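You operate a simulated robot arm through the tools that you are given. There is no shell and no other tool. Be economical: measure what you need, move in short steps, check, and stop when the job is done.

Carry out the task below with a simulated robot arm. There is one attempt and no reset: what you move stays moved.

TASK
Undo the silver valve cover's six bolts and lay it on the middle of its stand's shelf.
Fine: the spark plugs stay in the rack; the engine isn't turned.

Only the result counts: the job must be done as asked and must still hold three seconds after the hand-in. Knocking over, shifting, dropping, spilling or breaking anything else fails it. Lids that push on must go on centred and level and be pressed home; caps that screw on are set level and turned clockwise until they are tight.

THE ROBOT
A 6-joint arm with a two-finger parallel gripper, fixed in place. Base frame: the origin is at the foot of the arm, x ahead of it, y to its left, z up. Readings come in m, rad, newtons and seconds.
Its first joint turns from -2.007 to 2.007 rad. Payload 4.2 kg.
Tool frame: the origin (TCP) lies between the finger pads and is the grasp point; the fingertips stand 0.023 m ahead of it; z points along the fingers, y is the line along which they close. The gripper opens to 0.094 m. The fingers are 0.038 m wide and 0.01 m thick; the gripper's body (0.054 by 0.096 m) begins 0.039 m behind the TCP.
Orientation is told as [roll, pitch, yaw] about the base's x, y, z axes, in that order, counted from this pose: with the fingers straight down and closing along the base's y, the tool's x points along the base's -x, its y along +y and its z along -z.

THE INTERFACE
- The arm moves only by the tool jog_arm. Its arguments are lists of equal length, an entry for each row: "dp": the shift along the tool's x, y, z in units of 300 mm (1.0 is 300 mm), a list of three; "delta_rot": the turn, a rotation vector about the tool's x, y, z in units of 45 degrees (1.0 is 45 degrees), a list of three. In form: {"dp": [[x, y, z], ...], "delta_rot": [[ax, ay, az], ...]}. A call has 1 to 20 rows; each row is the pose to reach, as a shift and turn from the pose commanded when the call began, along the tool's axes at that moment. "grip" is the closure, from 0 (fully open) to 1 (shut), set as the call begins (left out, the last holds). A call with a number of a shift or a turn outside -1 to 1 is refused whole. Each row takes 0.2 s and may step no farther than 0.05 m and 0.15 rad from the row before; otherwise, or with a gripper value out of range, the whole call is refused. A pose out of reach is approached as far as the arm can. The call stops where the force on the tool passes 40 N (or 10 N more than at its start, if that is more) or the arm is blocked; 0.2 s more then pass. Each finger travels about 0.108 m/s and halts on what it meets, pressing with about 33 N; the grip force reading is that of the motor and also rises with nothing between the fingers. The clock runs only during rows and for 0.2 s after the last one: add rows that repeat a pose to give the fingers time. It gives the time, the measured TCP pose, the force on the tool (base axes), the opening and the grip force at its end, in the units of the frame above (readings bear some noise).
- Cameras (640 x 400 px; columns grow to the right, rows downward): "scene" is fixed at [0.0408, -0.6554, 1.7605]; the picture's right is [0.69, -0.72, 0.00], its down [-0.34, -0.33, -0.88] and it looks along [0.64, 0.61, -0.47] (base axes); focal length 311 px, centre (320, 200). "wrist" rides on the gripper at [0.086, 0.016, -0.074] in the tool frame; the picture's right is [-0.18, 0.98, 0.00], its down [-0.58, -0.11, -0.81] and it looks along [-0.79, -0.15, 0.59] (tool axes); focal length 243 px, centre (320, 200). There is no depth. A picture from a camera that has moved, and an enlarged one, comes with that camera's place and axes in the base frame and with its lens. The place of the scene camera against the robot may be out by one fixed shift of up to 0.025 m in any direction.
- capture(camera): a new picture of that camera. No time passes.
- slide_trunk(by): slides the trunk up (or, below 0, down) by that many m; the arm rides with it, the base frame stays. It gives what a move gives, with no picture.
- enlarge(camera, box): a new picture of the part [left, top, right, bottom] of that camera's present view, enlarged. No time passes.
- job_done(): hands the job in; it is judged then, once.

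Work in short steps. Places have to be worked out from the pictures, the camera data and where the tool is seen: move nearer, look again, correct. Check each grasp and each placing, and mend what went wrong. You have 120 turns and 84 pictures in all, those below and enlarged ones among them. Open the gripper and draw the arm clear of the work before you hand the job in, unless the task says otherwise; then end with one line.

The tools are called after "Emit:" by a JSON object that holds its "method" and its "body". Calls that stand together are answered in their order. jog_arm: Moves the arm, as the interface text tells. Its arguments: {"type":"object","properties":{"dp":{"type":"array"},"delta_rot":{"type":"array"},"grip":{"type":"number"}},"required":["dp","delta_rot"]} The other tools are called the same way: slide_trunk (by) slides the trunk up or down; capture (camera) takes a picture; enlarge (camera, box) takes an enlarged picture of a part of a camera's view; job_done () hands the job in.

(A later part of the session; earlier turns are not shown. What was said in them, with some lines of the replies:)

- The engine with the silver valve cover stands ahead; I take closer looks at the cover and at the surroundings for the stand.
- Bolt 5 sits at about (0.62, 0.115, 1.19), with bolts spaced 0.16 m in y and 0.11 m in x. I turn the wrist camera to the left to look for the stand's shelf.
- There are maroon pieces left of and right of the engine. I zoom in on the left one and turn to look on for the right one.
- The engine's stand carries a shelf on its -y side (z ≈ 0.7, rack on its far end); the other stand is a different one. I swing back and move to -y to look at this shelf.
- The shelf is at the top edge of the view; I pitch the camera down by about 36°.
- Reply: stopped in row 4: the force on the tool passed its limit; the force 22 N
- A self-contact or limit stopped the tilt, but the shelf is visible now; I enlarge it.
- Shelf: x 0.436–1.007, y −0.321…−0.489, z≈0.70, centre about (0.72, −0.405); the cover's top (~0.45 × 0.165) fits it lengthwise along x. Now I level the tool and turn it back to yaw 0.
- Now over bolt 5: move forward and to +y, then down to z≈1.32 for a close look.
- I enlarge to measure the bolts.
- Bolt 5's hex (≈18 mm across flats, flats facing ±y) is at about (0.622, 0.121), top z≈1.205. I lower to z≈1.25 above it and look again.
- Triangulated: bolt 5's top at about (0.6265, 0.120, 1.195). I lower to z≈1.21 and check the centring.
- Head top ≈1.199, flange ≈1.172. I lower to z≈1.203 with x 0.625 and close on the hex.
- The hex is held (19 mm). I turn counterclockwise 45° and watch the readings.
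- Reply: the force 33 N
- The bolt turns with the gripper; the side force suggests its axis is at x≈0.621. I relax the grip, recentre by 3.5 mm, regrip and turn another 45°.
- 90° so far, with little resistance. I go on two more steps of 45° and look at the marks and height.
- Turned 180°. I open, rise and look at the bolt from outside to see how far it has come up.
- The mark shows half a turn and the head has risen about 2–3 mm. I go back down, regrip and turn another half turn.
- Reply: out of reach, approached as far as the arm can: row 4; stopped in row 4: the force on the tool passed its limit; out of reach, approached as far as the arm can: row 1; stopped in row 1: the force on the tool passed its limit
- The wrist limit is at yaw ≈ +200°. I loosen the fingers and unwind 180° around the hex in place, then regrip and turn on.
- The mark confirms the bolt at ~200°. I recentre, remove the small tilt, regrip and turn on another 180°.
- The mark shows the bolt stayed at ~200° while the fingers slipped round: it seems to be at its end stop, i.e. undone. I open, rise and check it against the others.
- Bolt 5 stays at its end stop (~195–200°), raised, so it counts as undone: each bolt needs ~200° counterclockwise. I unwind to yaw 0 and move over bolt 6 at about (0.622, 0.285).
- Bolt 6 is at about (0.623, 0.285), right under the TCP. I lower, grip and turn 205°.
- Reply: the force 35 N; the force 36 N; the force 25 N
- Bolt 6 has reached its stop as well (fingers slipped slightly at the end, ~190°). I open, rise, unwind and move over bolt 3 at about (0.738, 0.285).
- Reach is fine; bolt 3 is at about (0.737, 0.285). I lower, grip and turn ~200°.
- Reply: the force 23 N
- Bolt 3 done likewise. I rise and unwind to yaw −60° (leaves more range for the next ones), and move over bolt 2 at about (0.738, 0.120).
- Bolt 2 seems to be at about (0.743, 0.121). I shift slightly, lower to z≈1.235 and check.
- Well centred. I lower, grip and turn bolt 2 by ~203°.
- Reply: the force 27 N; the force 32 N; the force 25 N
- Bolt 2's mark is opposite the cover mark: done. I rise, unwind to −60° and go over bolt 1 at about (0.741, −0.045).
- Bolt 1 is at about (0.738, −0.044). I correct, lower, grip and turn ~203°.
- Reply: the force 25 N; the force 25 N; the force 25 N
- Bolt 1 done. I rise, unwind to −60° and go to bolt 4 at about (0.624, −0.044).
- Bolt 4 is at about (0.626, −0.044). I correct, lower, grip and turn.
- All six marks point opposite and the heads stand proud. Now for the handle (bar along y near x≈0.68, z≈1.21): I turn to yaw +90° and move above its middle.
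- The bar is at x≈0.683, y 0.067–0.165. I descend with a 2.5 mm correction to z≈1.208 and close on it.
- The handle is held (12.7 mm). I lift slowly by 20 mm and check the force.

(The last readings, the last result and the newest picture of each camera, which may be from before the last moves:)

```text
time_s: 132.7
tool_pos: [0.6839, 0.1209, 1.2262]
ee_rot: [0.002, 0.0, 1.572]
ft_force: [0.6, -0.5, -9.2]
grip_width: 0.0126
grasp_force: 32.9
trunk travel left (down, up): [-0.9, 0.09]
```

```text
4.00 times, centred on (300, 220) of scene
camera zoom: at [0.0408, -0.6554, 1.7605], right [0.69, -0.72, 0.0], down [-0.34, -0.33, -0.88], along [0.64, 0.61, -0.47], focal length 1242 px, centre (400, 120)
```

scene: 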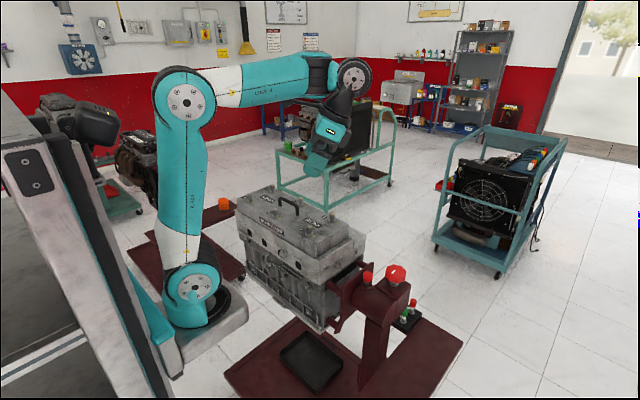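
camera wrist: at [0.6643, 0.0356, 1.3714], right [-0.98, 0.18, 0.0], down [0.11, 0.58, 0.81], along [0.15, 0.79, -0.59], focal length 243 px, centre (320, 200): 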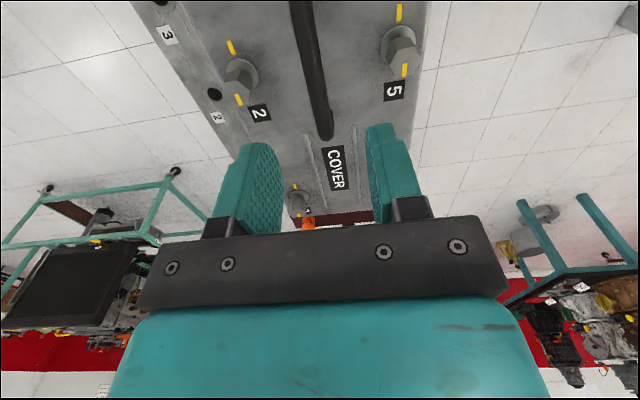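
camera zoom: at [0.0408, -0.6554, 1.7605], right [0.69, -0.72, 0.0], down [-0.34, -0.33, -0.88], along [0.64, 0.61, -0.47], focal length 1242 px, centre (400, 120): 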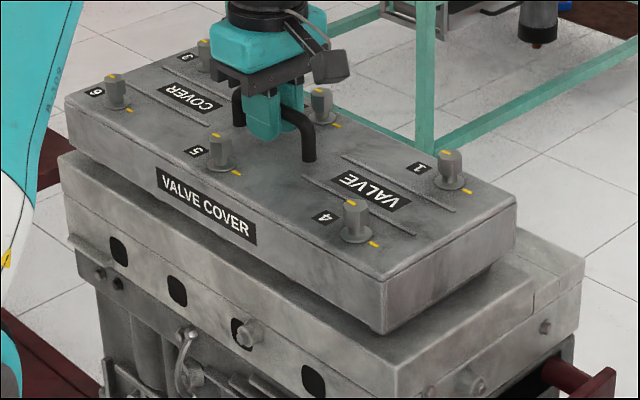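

The cover is free, level and weighs about 1 kg. I raise it another 0.11 m and turn it 90° clockwise to yaw 0.

Emit:
{"method": "jog_arm", "body": {"dp": [[0, 0, -0.06], [0, 0, -0.13], [0, 0, -0.2], [0, 0, -0.28], [0, 0, -0.35], [0, 0, -0.37]], "delta_rot": [[0, 0, 0], [0, 0, 0], [0, 0, 0], [0, 0, 0], [0, 0, 0], [0, 0, 0]]}}

Emit:
{"method": "jog_arm", "body": {"dp": [[0, 0, 0], [0, 0, 0], [0, 0, 0], [0, 0, 0], [0, 0, 0], [0, 0, 0], [0, 0, 0], [0, 0, 0], [0, 0, 0], [0, 0, 0]], "delta_rot": [[0, 0, 0.1], [0, 0, 0.2], [0, 0, 0.3], [0, 0, 0.4], [0, 0, 0.5], [0, 0, 0.6], [0, 0, 0.7], [0, 0, 0.8], [0, 0, 0.9], [0, 0, 1.0]]}}

Emit:
{"method": "jog_arm", "body": {"dp": [[0, 0, 0], [0, 0, 0], [0, 0, 0], [0, 0, 0], [0, 0, 0], [0, 0, 0], [0, 0, 0], [0, 0, 0], [0, 0, 0], [0, 0, 0]], "delta_rot": [[0, 0, 0.1], [0, 0, 0.2], [0, 0, 0.3], [0, 0, 0.4], [0, 0, 0.5], [0, 0, 0.6], [0, 0, 0.7], [0, 0, 0.8], [0, 0, 0.9], [0, 0, 1.0]]}}

Emit:
{"method": "capture", "body": {"camera": "scene"}}

```text
time_s: 134.1
tool_pos: [0.6821, 0.1186, 1.3366]
ee_rot: [0.004, 0.0, 1.571]
ft_force: [-0.8, 0.6, -9.3]
grip_width: 0.0127
grasp_force: 33.1
trunk travel left (down, up): [-0.9, 0.09]
```

```text
time_s: 136.3
tool_pos: [0.6834, 0.1198, 1.337]
ee_rot: [0.002, 0.001, 0.785]
ft_force: [-0.4, -0.1, -9.2]
grip_width: 0.0127
grasp_force: 32.8
trunk travel left (down, up): [-0.9, 0.09]
```

```text
time_s: 138.5
tool_pos: [0.684, 0.1194, 1.337]
ee_rot: [0.0, 0.002, 0.0]
ft_force: [0.1, 0.2, -9.3]
grip_width: 0.0127
grasp_force: 32.9
trunk travel left (down, up): [-0.9, 0.09]
```

```text
37 pictures are left
```

scene: 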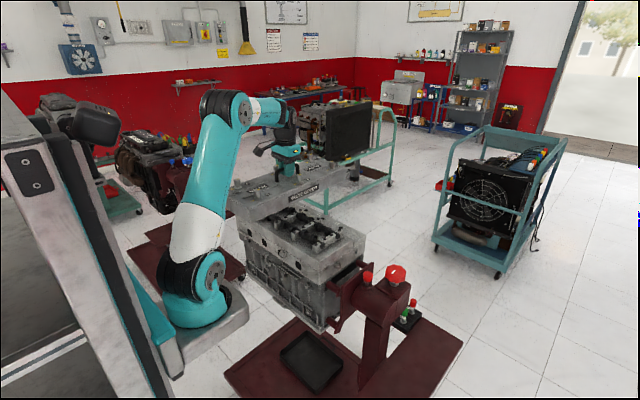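

Turned. Now I carry it at this height to above the shelf: (0.72, −0.415).

Emit:
{"method": "jog_arm", "body": {"dp": [[0, -0.07, 0], [0, -0.17, 0], [-0.01, -0.28, 0], [-0.03, -0.39, 0], [-0.05, -0.5, 0], [-0.07, -0.61, 0], [-0.09, -0.72, 0], [-0.11, -0.83, 0], [-0.123, -0.93, 0]], "delta_rot": [[0, 0, 0], [0, 0, 0], [0, 0, 0], [0, 0, 0], [0, 0, 0], [0, 0, 0], [0, 0, 0], [0, 0, 0], [0, 0, 0]]}}

Emit:
{"method": "jog_arm", "body": {"dp": [[0, -0.1, 0], [0, -0.2, 0], [0, -0.3, 0], [0, -0.4, 0], [0, -0.5, 0], [0, -0.6, 0], [0, -0.7, 0], [0, -0.8, 0], [0, -0.853, 0], [0, -0.853, 0]], "delta_rot": [[0, 0, 0], [0, 0, 0], [0, 0, 0], [0, 0, 0], [0, 0, 0], [0, 0, 0], [0, 0, 0], [0, 0, 0], [0, 0, 0], [0, 0, 0]]}}

Emit:
{"method": "capture", "body": {"camera": "scene"}}

Emit:
{"method": "capture", "body": {"camera": "wrist"}}

```text
time_s: 140.5
tool_pos: [0.7201, -0.1612, 1.3366]
ee_rot: [0.0, 0.001, 0.002]
ft_force: [-0.1, 0.6, -9.4]
grip_width: 0.0127
grasp_force: 32.7
trunk travel left (down, up): [-0.9, 0.09]
```

```text
time_s: 142.7
tool_pos: [0.723, -0.4158, 1.3378]
ee_rot: [0.0, 0.003, 0.0]
ft_force: [0.3, 0.3, -10.6]
grip_width: 0.0125
grasp_force: 32.8
trunk travel left (down, up): [-0.9, 0.09]
```

```text
36 pictures are left
```

scene: 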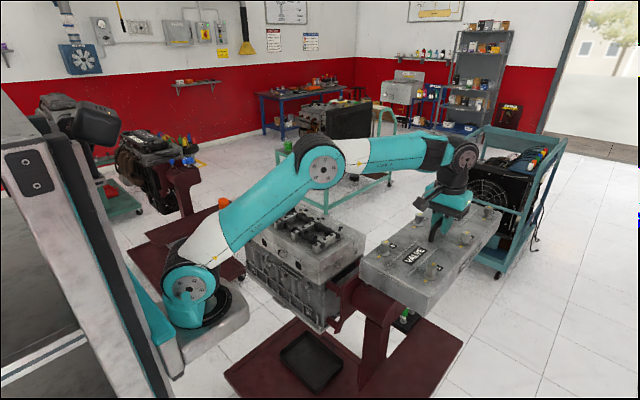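

```text
35 pictures are left
camera wrist: at [0.6374, -0.4001, 1.4115], right [0.18, 0.98, 0.0], down [0.58, -0.11, 0.8], along [0.79, -0.15, -0.59], focal length 243 px, centre (320, 200)
```

wrist: 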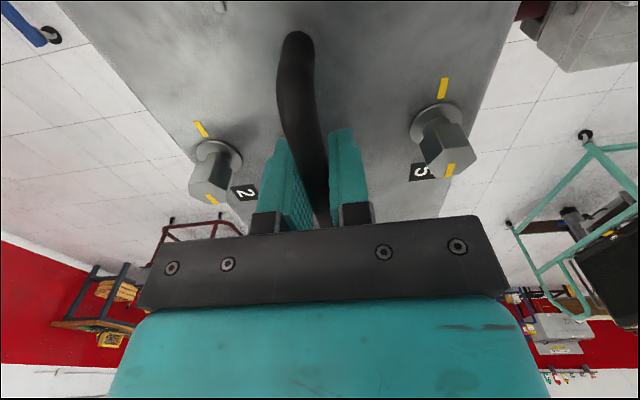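

The reach is good and the path beside the stand is clear by my estimate. I lower to z≈1.13 and check clearance to the red knobs and housing.

Emit:
{"method": "jog_arm", "body": {"dp": [[0.003, 0, 0.07], [0.003, 0, 0.17], [0.003, 0, 0.27], [0.003, 0, 0.37], [0.003, 0, 0.47], [0.003, 0, 0.57], [0.003, 0, 0.65], [0.003, 0, 0.69]], "delta_rot": [[0, 0, 0], [0, 0, 0], [0, 0, 0], [0, 0, 0], [0, 0, 0], [0, 0, 0], [0, 0, 0], [0, 0, 0]]}}

Emit:
{"method": "capture", "body": {"camera": "scene"}}

Emit:
{"method": "enlarge", "body": {"camera": "scene", "box": [300, 200, 540, 350]}}

```text
time_s: 144.5
tool_pos: [0.7193, -0.4155, 1.1307]
ee_rot: [-0.002, 0.001, 0.001]
ft_force: [0.0, 0.0, -10.0]
grip_width: 0.0124
grasp_force: 33.0
trunk travel left (down, up): [-0.9, 0.09]
```

```text
34 pictures are left
```

scene: 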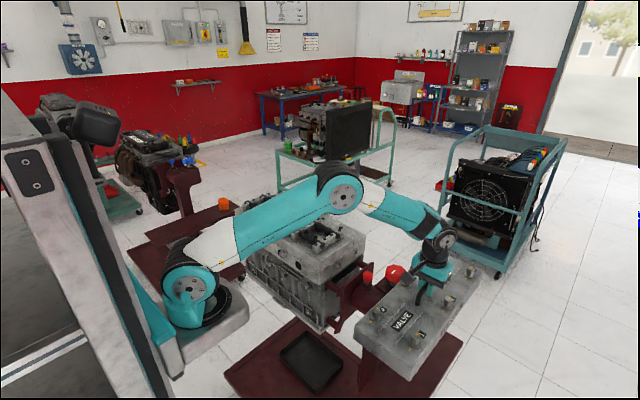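

```text
2.67 times, centred on (420, 275) of scene
camera zoom: at [0.0408, -0.6554, 1.7605], right [0.69, -0.72, 0.0], down [-0.34, -0.33, -0.88], along [0.64, 0.61, -0.47], focal length 828 px, centre (53, 0)
```

zoom: 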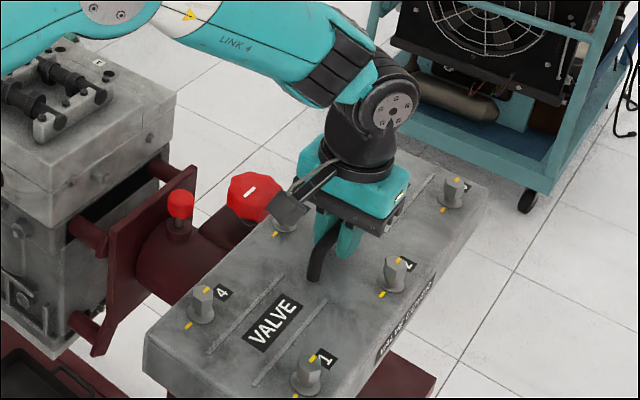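

Clearance to the knobs looks fine. I lower another 0.15 m and check again.

Emit:
{"method": "jog_arm", "body": {"dp": [[0, 0, 0.07], [0, 0, 0.15], [0, 0, 0.23], [0, 0, 0.31], [0, 0, 0.39], [0, 0, 0.47], [0, 0, 0.5]], "delta_rot": [[0, 0, 0], [0, 0, 0], [0, 0, 0], [0, 0, 0], [0, 0, 0], [0, 0, 0], [0, 0, 0]]}}

Emit:
{"method": "enlarge", "body": {"camera": "scene", "box": [260, 180, 540, 380]}}

Emit:
{"method": "capture", "body": {"camera": "wrist"}}

```text
time_s: 146.1
tool_pos: [0.7192, -0.417, 0.9806]
ee_rot: [0.0, 0.002, -0.002]
ft_force: [0.3, 0.8, -10.4]
grip_width: 0.0126
grasp_force: 32.9
trunk travel left (down, up): [-0.9, 0.09]
```

```text
2.00 times, centred on (400, 280) of scene
camera zoom: at [0.0408, -0.6554, 1.7605], right [0.69, -0.72, 0.0], down [-0.34, -0.33, -0.88], along [0.64, 0.61, -0.47], focal length 621 px, centre (160, 40)
```

zoom: 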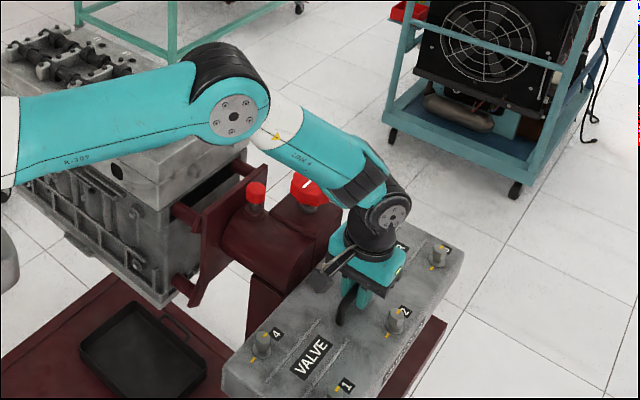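

```text
31 pictures are left
camera wrist: at [0.6338, -0.3997, 1.0536], right [0.18, 0.98, 0.0], down [0.58, -0.11, 0.81], along [0.79, -0.15, -0.59], focal length 243 px, centre (320, 200)
```

wrist: 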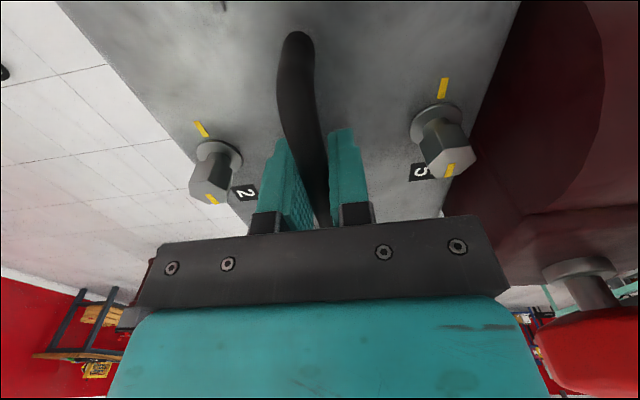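

Still clear of the housing, no contact force. I lower on to z≈0.85.

Emit:
{"method": "jog_arm", "body": {"dp": [[0, 0, 0.07], [0, 0, 0.15], [0, 0, 0.23], [0, 0, 0.31], [0, 0, 0.39], [0, 0, 0.43]], "delta_rot": [[0, 0, 0], [0, 0, 0], [0, 0, 0], [0, 0, 0], [0, 0, 0], [0, 0, 0]]}}

Emit:
{"method": "enlarge", "body": {"camera": "scene", "box": [260, 240, 500, 400]}}

Emit:
{"method": "capture", "body": {"camera": "wrist"}}

```text
time_s: 147.5
tool_pos: [0.7189, -0.4155, 0.8517]
ee_rot: [0.001, 0.002, 0.001]
ft_force: [0.4, 0.5, -9.3]
grip_width: 0.0128
grasp_force: 33.4
trunk travel left (down, up): [-0.9, 0.09]
```

```text
2.50 times, centred on (380, 320) of scene
camera zoom: at [0.0408, -0.6554, 1.7605], right [0.69, -0.72, 0.0], down [-0.34, -0.33, -0.88], along [0.64, 0.61, -0.47], focal length 776 px, centre (170, -100)
```

zoom: 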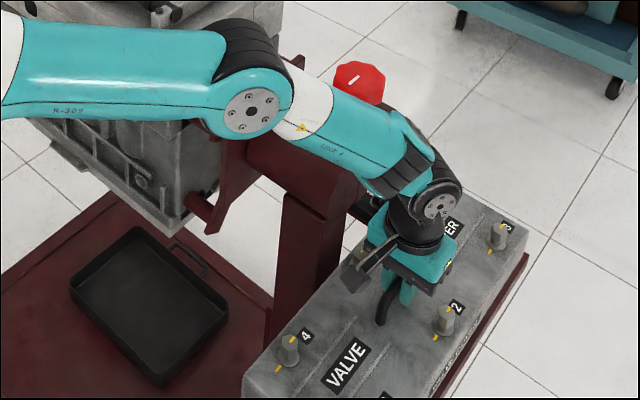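

```text
29 pictures are left
camera wrist: at [0.6333, -0.3991, 0.9255], right [0.18, 0.98, 0.0], down [0.58, -0.11, 0.81], along [0.79, -0.15, -0.59], focal length 243 px, centre (320, 200)
```

wrist: 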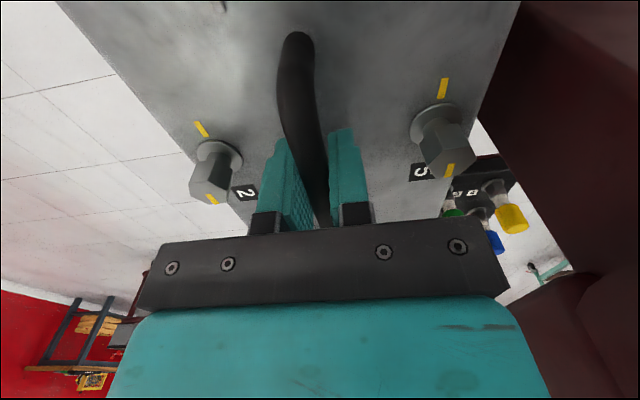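

I look closely at the forearm/housing gap and at the rack next to the cover.

Emit:
{"method": "enlarge", "body": {"camera": "scene", "box": [330, 250, 450, 330]}}

Emit:
{"method": "enlarge", "body": {"camera": "wrist", "box": [380, 60, 600, 260]}}

```text
5.00 times, centred on (390, 290) of scene
camera zoom: at [0.0408, -0.6554, 1.7605], right [0.69, -0.72, 0.0], down [-0.34, -0.33, -0.88], along [0.64, 0.61, -0.47], focal length 1553 px, centre (-30, -250)
```

zoom: 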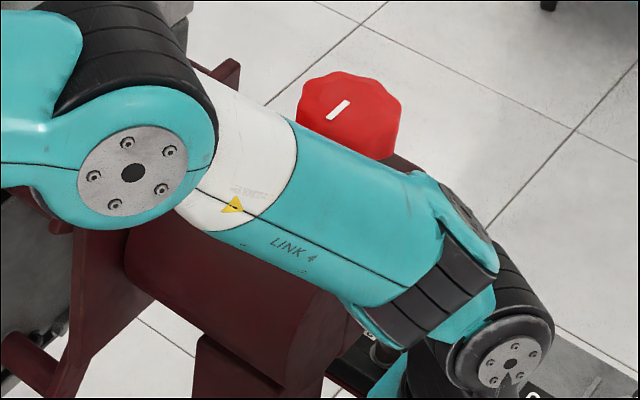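

```text
2.00 times, centred on (490, 160) of wrist
camera zoom: at [0.6333, -0.3991, 0.9255], right [0.18, 0.98, 0.0], down [0.58, -0.11, 0.81], along [0.79, -0.15, -0.59], focal length 485 px, centre (-20, 280)
```

zoom: 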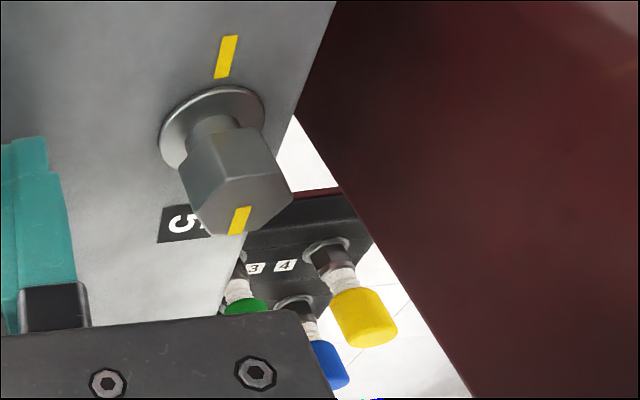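

Everything is clear: the rack's edge is at y≈−0.313, the cover's at ≈−0.333. I shift 5 mm inward toward centre and lower to z≈0.80.

Emit:
{"method": "jog_arm", "body": {"dp": [[-0.008, 0.017, 0], [-0.008, 0.017, 0.06], [-0.008, 0.017, 0.12], [-0.008, 0.017, 0.16], [-0.008, 0.017, 0.17]], "delta_rot": [[0, 0, 0], [0, 0, 0], [0, 0, 0], [0, 0, 0], [0, 0, 0]]}}

Emit:
{"method": "enlarge", "body": {"camera": "scene", "box": [300, 280, 480, 400]}}

```text
time_s: 148.7
tool_pos: [0.7161, -0.4077, 0.8026]
ee_rot: [-0.001, 0.003, 0.0]
ft_force: [-0.7, -0.2, -9.8]
grip_width: 0.0127
grasp_force: 33.0
out of reach, approached as far as the arm can: row 4, 5
trunk travel left (down, up): [-0.9, 0.09]
```

```text
3.33 times, centred on (390, 340) of scene
camera zoom: at [0.0408, -0.6554, 1.7605], right [0.69, -0.72, 0.0], down [-0.34, -0.33, -0.88], along [0.64, 0.61, -0.47], focal length 1035 px, centre (87, -267)
```

zoom: 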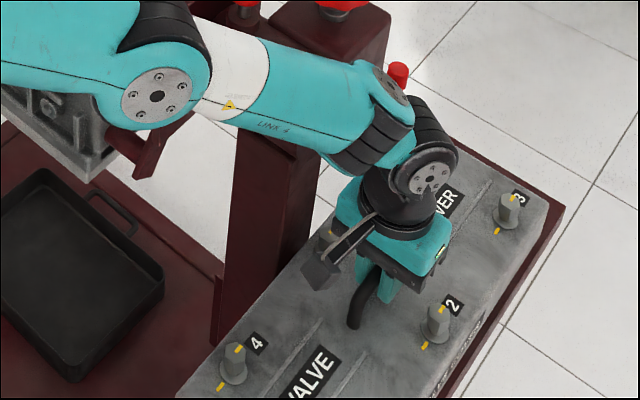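

The arm reaches its limit here; the trunk can do the remaining ~15 mm, keeping the arm's shape. I slide it down in small steps and watch the force.

Emit:
{"method": "slide_trunk", "body": {"by": -0.006}}

Emit:
{"method": "slide_trunk", "body": {"by": -0.004}}

Emit:
{"method": "enlarge", "body": {"camera": "scene", "box": [360, 290, 480, 370]}}

```text
time_s: 149.3
tool_pos: [0.718, -0.4088, 0.797]
ee_rot: [0.0, 0.003, 0.0]
ft_force: [-0.8, -0.4, -9.5]
grip_width: 0.0128
grasp_force: 33.1
trunk travel left (down, up): [-0.894, 0.096]
```

```text
time_s: 149.8
tool_pos: [0.7162, -0.4076, 0.7921]
ee_rot: [0.0, 0.004, 0.0]
ft_force: [0.7, 0.5, -10.2]
grip_width: 0.0126
grasp_force: 33.0
trunk travel left (down, up): [-0.89, 0.1]
```

```text
5.00 times, centred on (420, 330) of scene
camera zoom: at [0.0408, -0.6554, 1.7605], right [0.69, -0.72, 0.0], down [-0.34, -0.33, -0.88], along [0.64, 0.61, -0.47], focal length 1553 px, centre (-180, -450)
```

zoom: 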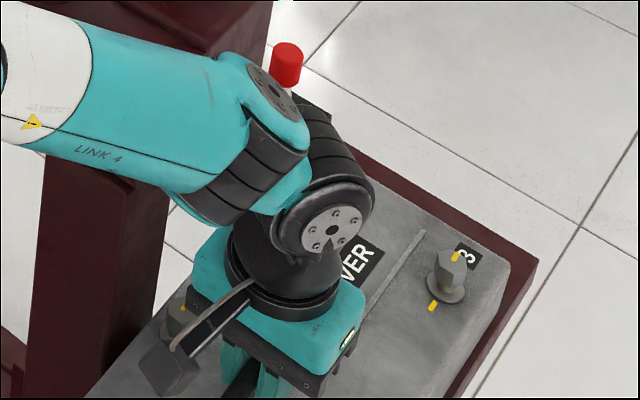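

No contact yet. I go on in 4 mm steps.

Emit:
{"method": "slide_trunk", "body": {"by": -0.004}}

Emit:
{"method": "slide_trunk", "body": {"by": -0.003}}

Emit:
{"method": "slide_trunk", "body": {"by": -0.003}}

```text
time_s: 150.3
tool_pos: [0.7171, -0.4079, 0.7873]
ee_rot: [0.0, 0.002, 0.0]
ft_force: [-0.6, 0.3, -9.4]
grip_width: 0.0128
grasp_force: 32.8
trunk travel left (down, up): [-0.886, 0.104]
```

```text
time_s: 150.9
tool_pos: [0.7175, -0.4099, 0.7865]
ee_rot: [-0.002, 0.001, 0.001]
ft_force: [-1.4, 0.8, 4.4]
grip_width: 0.0126
grasp_force: 33.1
trunk travel left (down, up): [-0.883, 0.107]
```

```text
time_s: 151.4
tool_pos: [0.7194, -0.4101, 0.7856]
ee_rot: [-0.004, -0.004, 0.002]
ft_force: [-3.0, 2.8, 23.7]
grip_width: 0.0126
grasp_force: 33.0
trunk travel left (down, up): [-0.88, 0.11]
```

The cover rests on the shelf (contact at z≈0.787). I relieve the pressing by 3 mm and open the fingers.

Emit:
{"method": "slide_trunk", "body": {"by": 0.003}}

Emit:
{"method": "enlarge", "body": {"camera": "scene", "box": [280, 260, 490, 400]}}

Emit:
{"method": "capture", "body": {"camera": "wrist"}}

```text
time_s: 151.9
tool_pos: [0.7176, -0.4086, 0.7861]
ee_rot: [-0.001, 0.0, 0.001]
ft_force: [5.6, -1.3, 7.8]
grip_width: 0.0126
grasp_force: 32.9
trunk travel left (down, up): [-0.883, 0.107]
```

```text
2.86 times, centred on (385, 330) of scene
camera zoom: at [0.0408, -0.6554, 1.7605], right [0.69, -0.72, 0.0], down [-0.34, -0.33, -0.88], along [0.64, 0.61, -0.47], focal length 887 px, centre (134, -171)
```

zoom: 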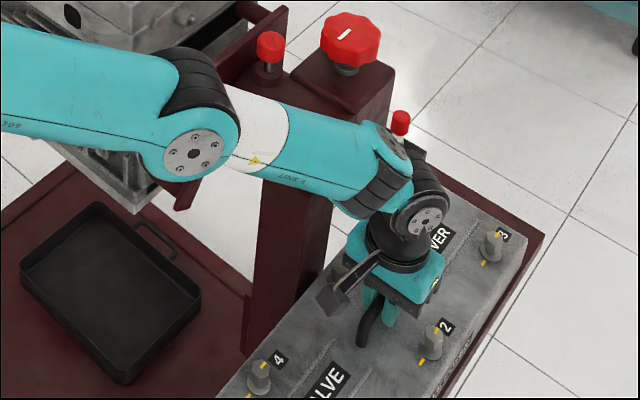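

```text
23 pictures are left
camera wrist: at [0.6314, -0.3922, 0.859], right [0.18, 0.98, 0.0], down [0.58, -0.11, 0.81], along [0.79, -0.15, -0.59], focal length 243 px, centre (320, 200)
```

wrist: 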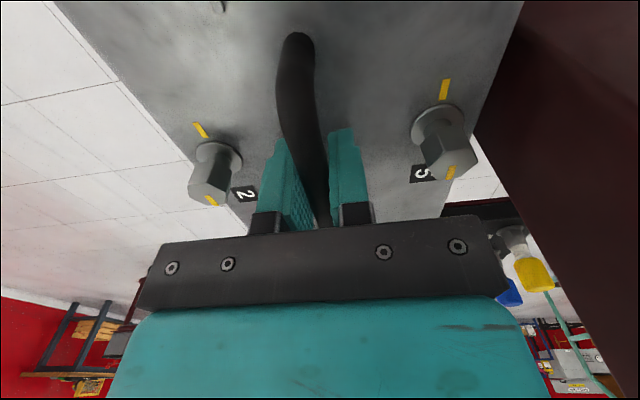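

It sits down flat beside the housing. I open the fingers and raise the trunk 0.1 m straight up.

Emit:
{"method": "jog_arm", "body": {"dp": [[0, 0, 0], [0, 0, 0], [0, 0, 0]], "delta_rot": [[0, 0, 0], [0, 0, 0], [0, 0, 0]], "grip": 0.55}}

Emit:
{"method": "slide_trunk", "body": {"by": 0.1}}

Emit:
{"method": "capture", "body": {"camera": "wrist"}}

```text
time_s: 152.7
tool_pos: [0.7181, -0.4085, 0.7852]
ee_rot: [0.0, 0.002, 0.003]
ft_force: [0.8, -0.1, -1.0]
grip_width: 0.0424
grasp_force: 0.0
trunk travel left (down, up): [-0.883, 0.107]
```

```text
time_s: 154.0
tool_pos: [0.7176, -0.4085, 0.8856]
ee_rot: [0.0, 0.003, 0.0]
ft_force: [-0.5, -0.8, -0.3]
grip_width: 0.0421
grasp_force: 0.1
trunk travel left (down, up): [-0.983, 0.007]
```

```text
22 pictures are left
camera wrist: at [0.6314, -0.3923, 0.9592], right [0.18, 0.98, 0.0], down [0.58, -0.11, 0.8], along [0.79, -0.15, -0.59], focal length 243 px, centre (320, 200)
```

wrist: 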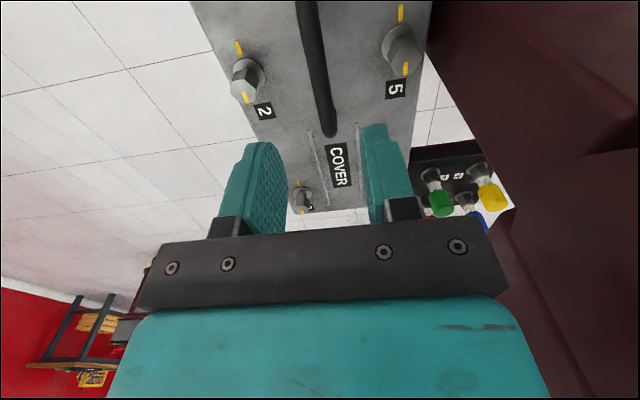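

Released cleanly. I rise well above the knobs and then draw back, and check the placing from the scene camera.

Emit:
{"method": "jog_arm", "body": {"dp": [[0, 0, -0.15], [0, 0, -0.3], [0, 0, -0.45], [0, 0, -0.6], [0, 0, -0.75], [0, 0, -0.9], [0, 0, -1]], "delta_rot": [[0, 0, 0], [0, 0, 0], [0, 0, 0], [0, 0, 0], [0, 0, 0], [0, 0, 0], [0, 0, 0]]}}

Emit:
{"method": "jog_arm", "body": {"dp": [[0, 0, -0.15], [0, 0, -0.3], [0, 0, -0.45], [0, 0, -0.6], [0.15, 0, -0.75], [0.3, 0, -0.8], [0.45, 0, -0.8], [0.6, 0, -0.8], [0.7, 0, -0.8]], "delta_rot": [[0, 0, 0], [0, 0, 0], [0, 0, 0], [0, 0, 0], [0, 0, 0], [0, 0, 0], [0, 0, 0], [0, 0, 0], [0, 0, 0]]}}

Emit:
{"method": "enlarge", "body": {"camera": "scene", "box": [270, 240, 490, 400]}}

Emit:
{"method": "capture", "body": {"camera": "wrist"}}

```text
time_s: 155.6
tool_pos: [0.7188, -0.4095, 1.1877]
ee_rot: [-0.001, 0.004, 0.0]
ft_force: [-0.6, 0.1, -1.2]
grip_width: 0.0423
grasp_force: 0.1
trunk travel left (down, up): [-0.983, 0.007]
```

```text
refused: row 5 steps farther than a row can; nothing moved
```

```text
2.50 times, centred on (380, 320) of scene
camera zoom: at [0.0408, -0.6554, 1.7605], right [0.69, -0.72, 0.0], down [-0.34, -0.33, -0.88], along [0.64, 0.61, -0.47], focal length 776 px, centre (170, -100)
```

zoom: 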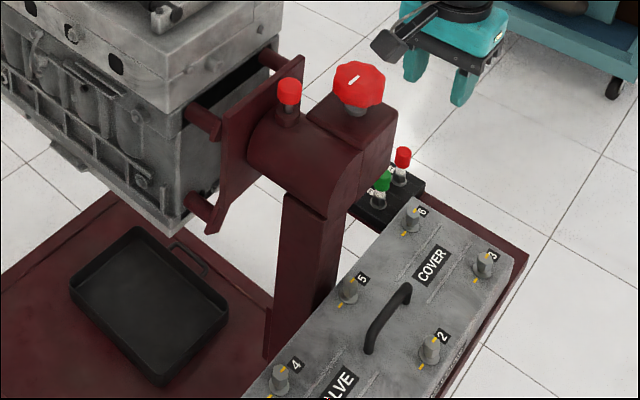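

```text
20 pictures are left
camera wrist: at [0.6337, -0.3921, 1.2608], right [0.18, 0.98, 0.0], down [0.58, -0.11, 0.8], along [0.79, -0.15, -0.59], focal length 243 px, centre (320, 200)
```

wrist: 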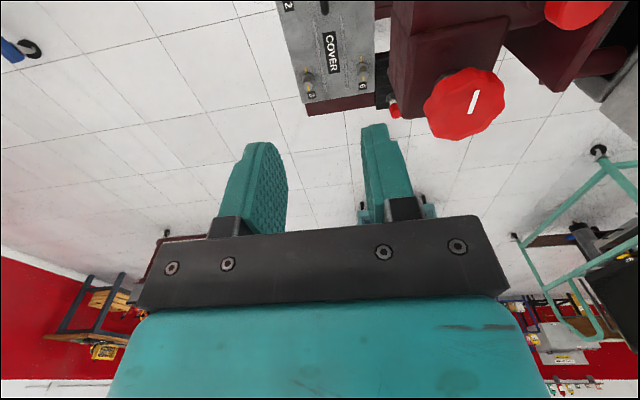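

The cover lies on the shelf clear of the rack. I measure the far end, then draw back to view the near end.

Emit:
{"method": "enlarge", "body": {"camera": "wrist", "box": [270, 40, 430, 140]}}

Emit:
{"method": "jog_arm", "body": {"dp": [[0, 0, -0.15], [0, 0, -0.3], [0, 0, -0.45], [0, 0, -0.6], [0.14, 0, -0.65], [0.28, 0, -0.7], [0.42, 0, -0.75], [0.56, 0, -0.8], [0.7, 0, -0.8], [0.84, 0, -0.8], [0.98, 0, -0.8]], "delta_rot": [[0, 0, 0], [0, 0, 0], [0, 0, 0], [0, 0, 0], [0, 0, 0], [0, 0, 0], [0, 0, 0], [0, 0, 0], [0, 0, 0], [0, 0, 0], [0, 0, 0]]}}

Emit:
{"method": "capture", "body": {"camera": "wrist"}}

Emit:
{"method": "capture", "body": {"camera": "scene"}}

```text
4.00 times, centred on (350, 90) of wrist
camera zoom: at [0.6337, -0.3921, 1.2608], right [0.18, 0.98, 0.0], down [0.58, -0.11, 0.8], along [0.79, -0.15, -0.59], focal length 970 px, centre (200, 640)
```

zoom: 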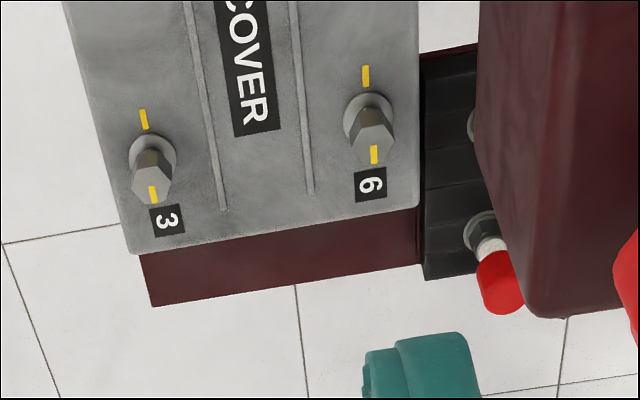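

```text
time_s: 158.0
tool_pos: [0.4247, -0.4066, 1.4264]
ee_rot: [-0.001, 0.001, 0.004]
ft_force: [0.5, 0.2, 0.2]
grip_width: 0.0424
grasp_force: 0.1
trunk travel left (down, up): [-0.983, 0.007]
```

```text
18 pictures are left
camera wrist: at [0.3384, -0.3912, 1.5003], right [0.18, 0.98, 0.0], down [0.58, -0.11, 0.81], along [0.79, -0.15, -0.59], focal length 243 px, centre (320, 200)
```

wrist: 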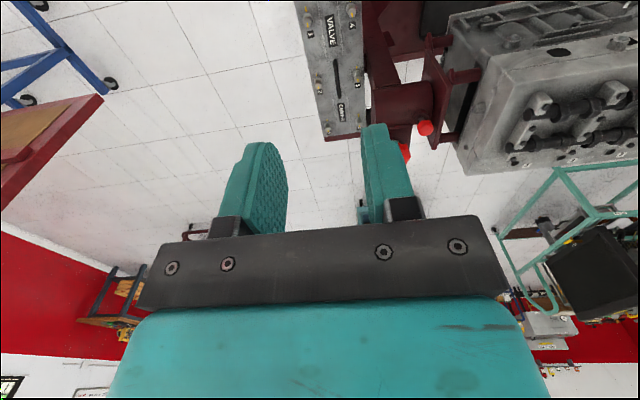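

```text
17 pictures are left
```

scene: 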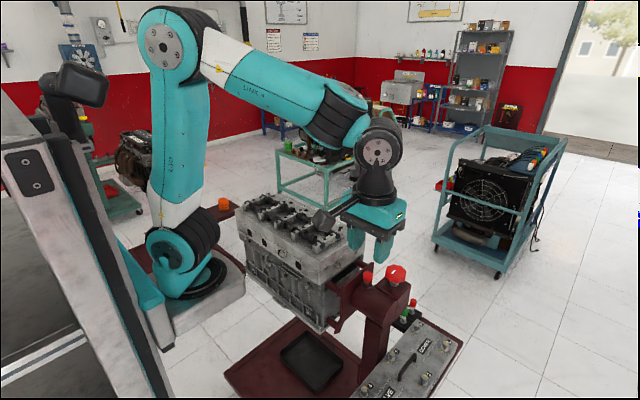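

Measured: cover y −0.491…−0.327 on shelf y −0.498…−0.322, ends with ~6–7 cm margin on both sides, so it's centred. I open the gripper fully, back off higher, and take a last look.

Emit:
{"method": "jog_arm", "body": {"dp": [[0, 0.12, 0], [0, 0.26, 0], [0, 0.4, 0], [0, 0.54, 0], [0, 0.54, 0], [0, 0.54, 0]], "delta_rot": [[0, 0, 0], [0, 0, 0], [0, 0, 0], [0, 0, 0], [0, 0, 0], [0, 0, 0]], "grip": 0}}

Emit:
{"method": "enlarge", "body": {"camera": "scene", "box": [300, 250, 490, 400]}}

Emit:
{"method": "capture", "body": {"camera": "scene"}}

```text
time_s: 159.4
tool_pos: [0.424, -0.2445, 1.4259]
ee_rot: [-0.001, 0.001, 0.001]
ft_force: [1.4, 0.3, 1.0]
grip_width: 0.094
grasp_force: 0.1
trunk travel left (down, up): [-0.983, 0.007]
```

```text
2.67 times, centred on (395, 325) of scene
camera zoom: at [0.0408, -0.6554, 1.7605], right [0.69, -0.72, 0.0], down [-0.34, -0.33, -0.88], along [0.64, 0.61, -0.47], focal length 828 px, centre (120, -133)
```

zoom: 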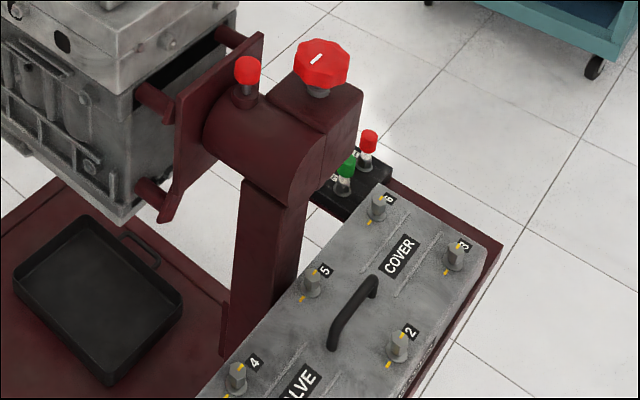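

```text
15 pictures are left
```

scene: 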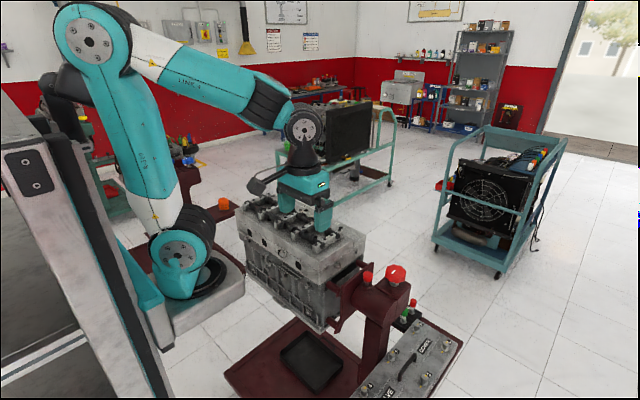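

The cover lies flat and centred on the stand's shelf. The rack, knobs and engine are unchanged, and the arm is clear with the gripper open, so I hand in.

Emit:
{"method": "job_done", "body": {}}

```text
The job is handed in.
```

All six bolts are undone and the silver valve cover lies flat in the middle of its stand's shelf; the spark plugs are still in the rack and the engine has not been turned.
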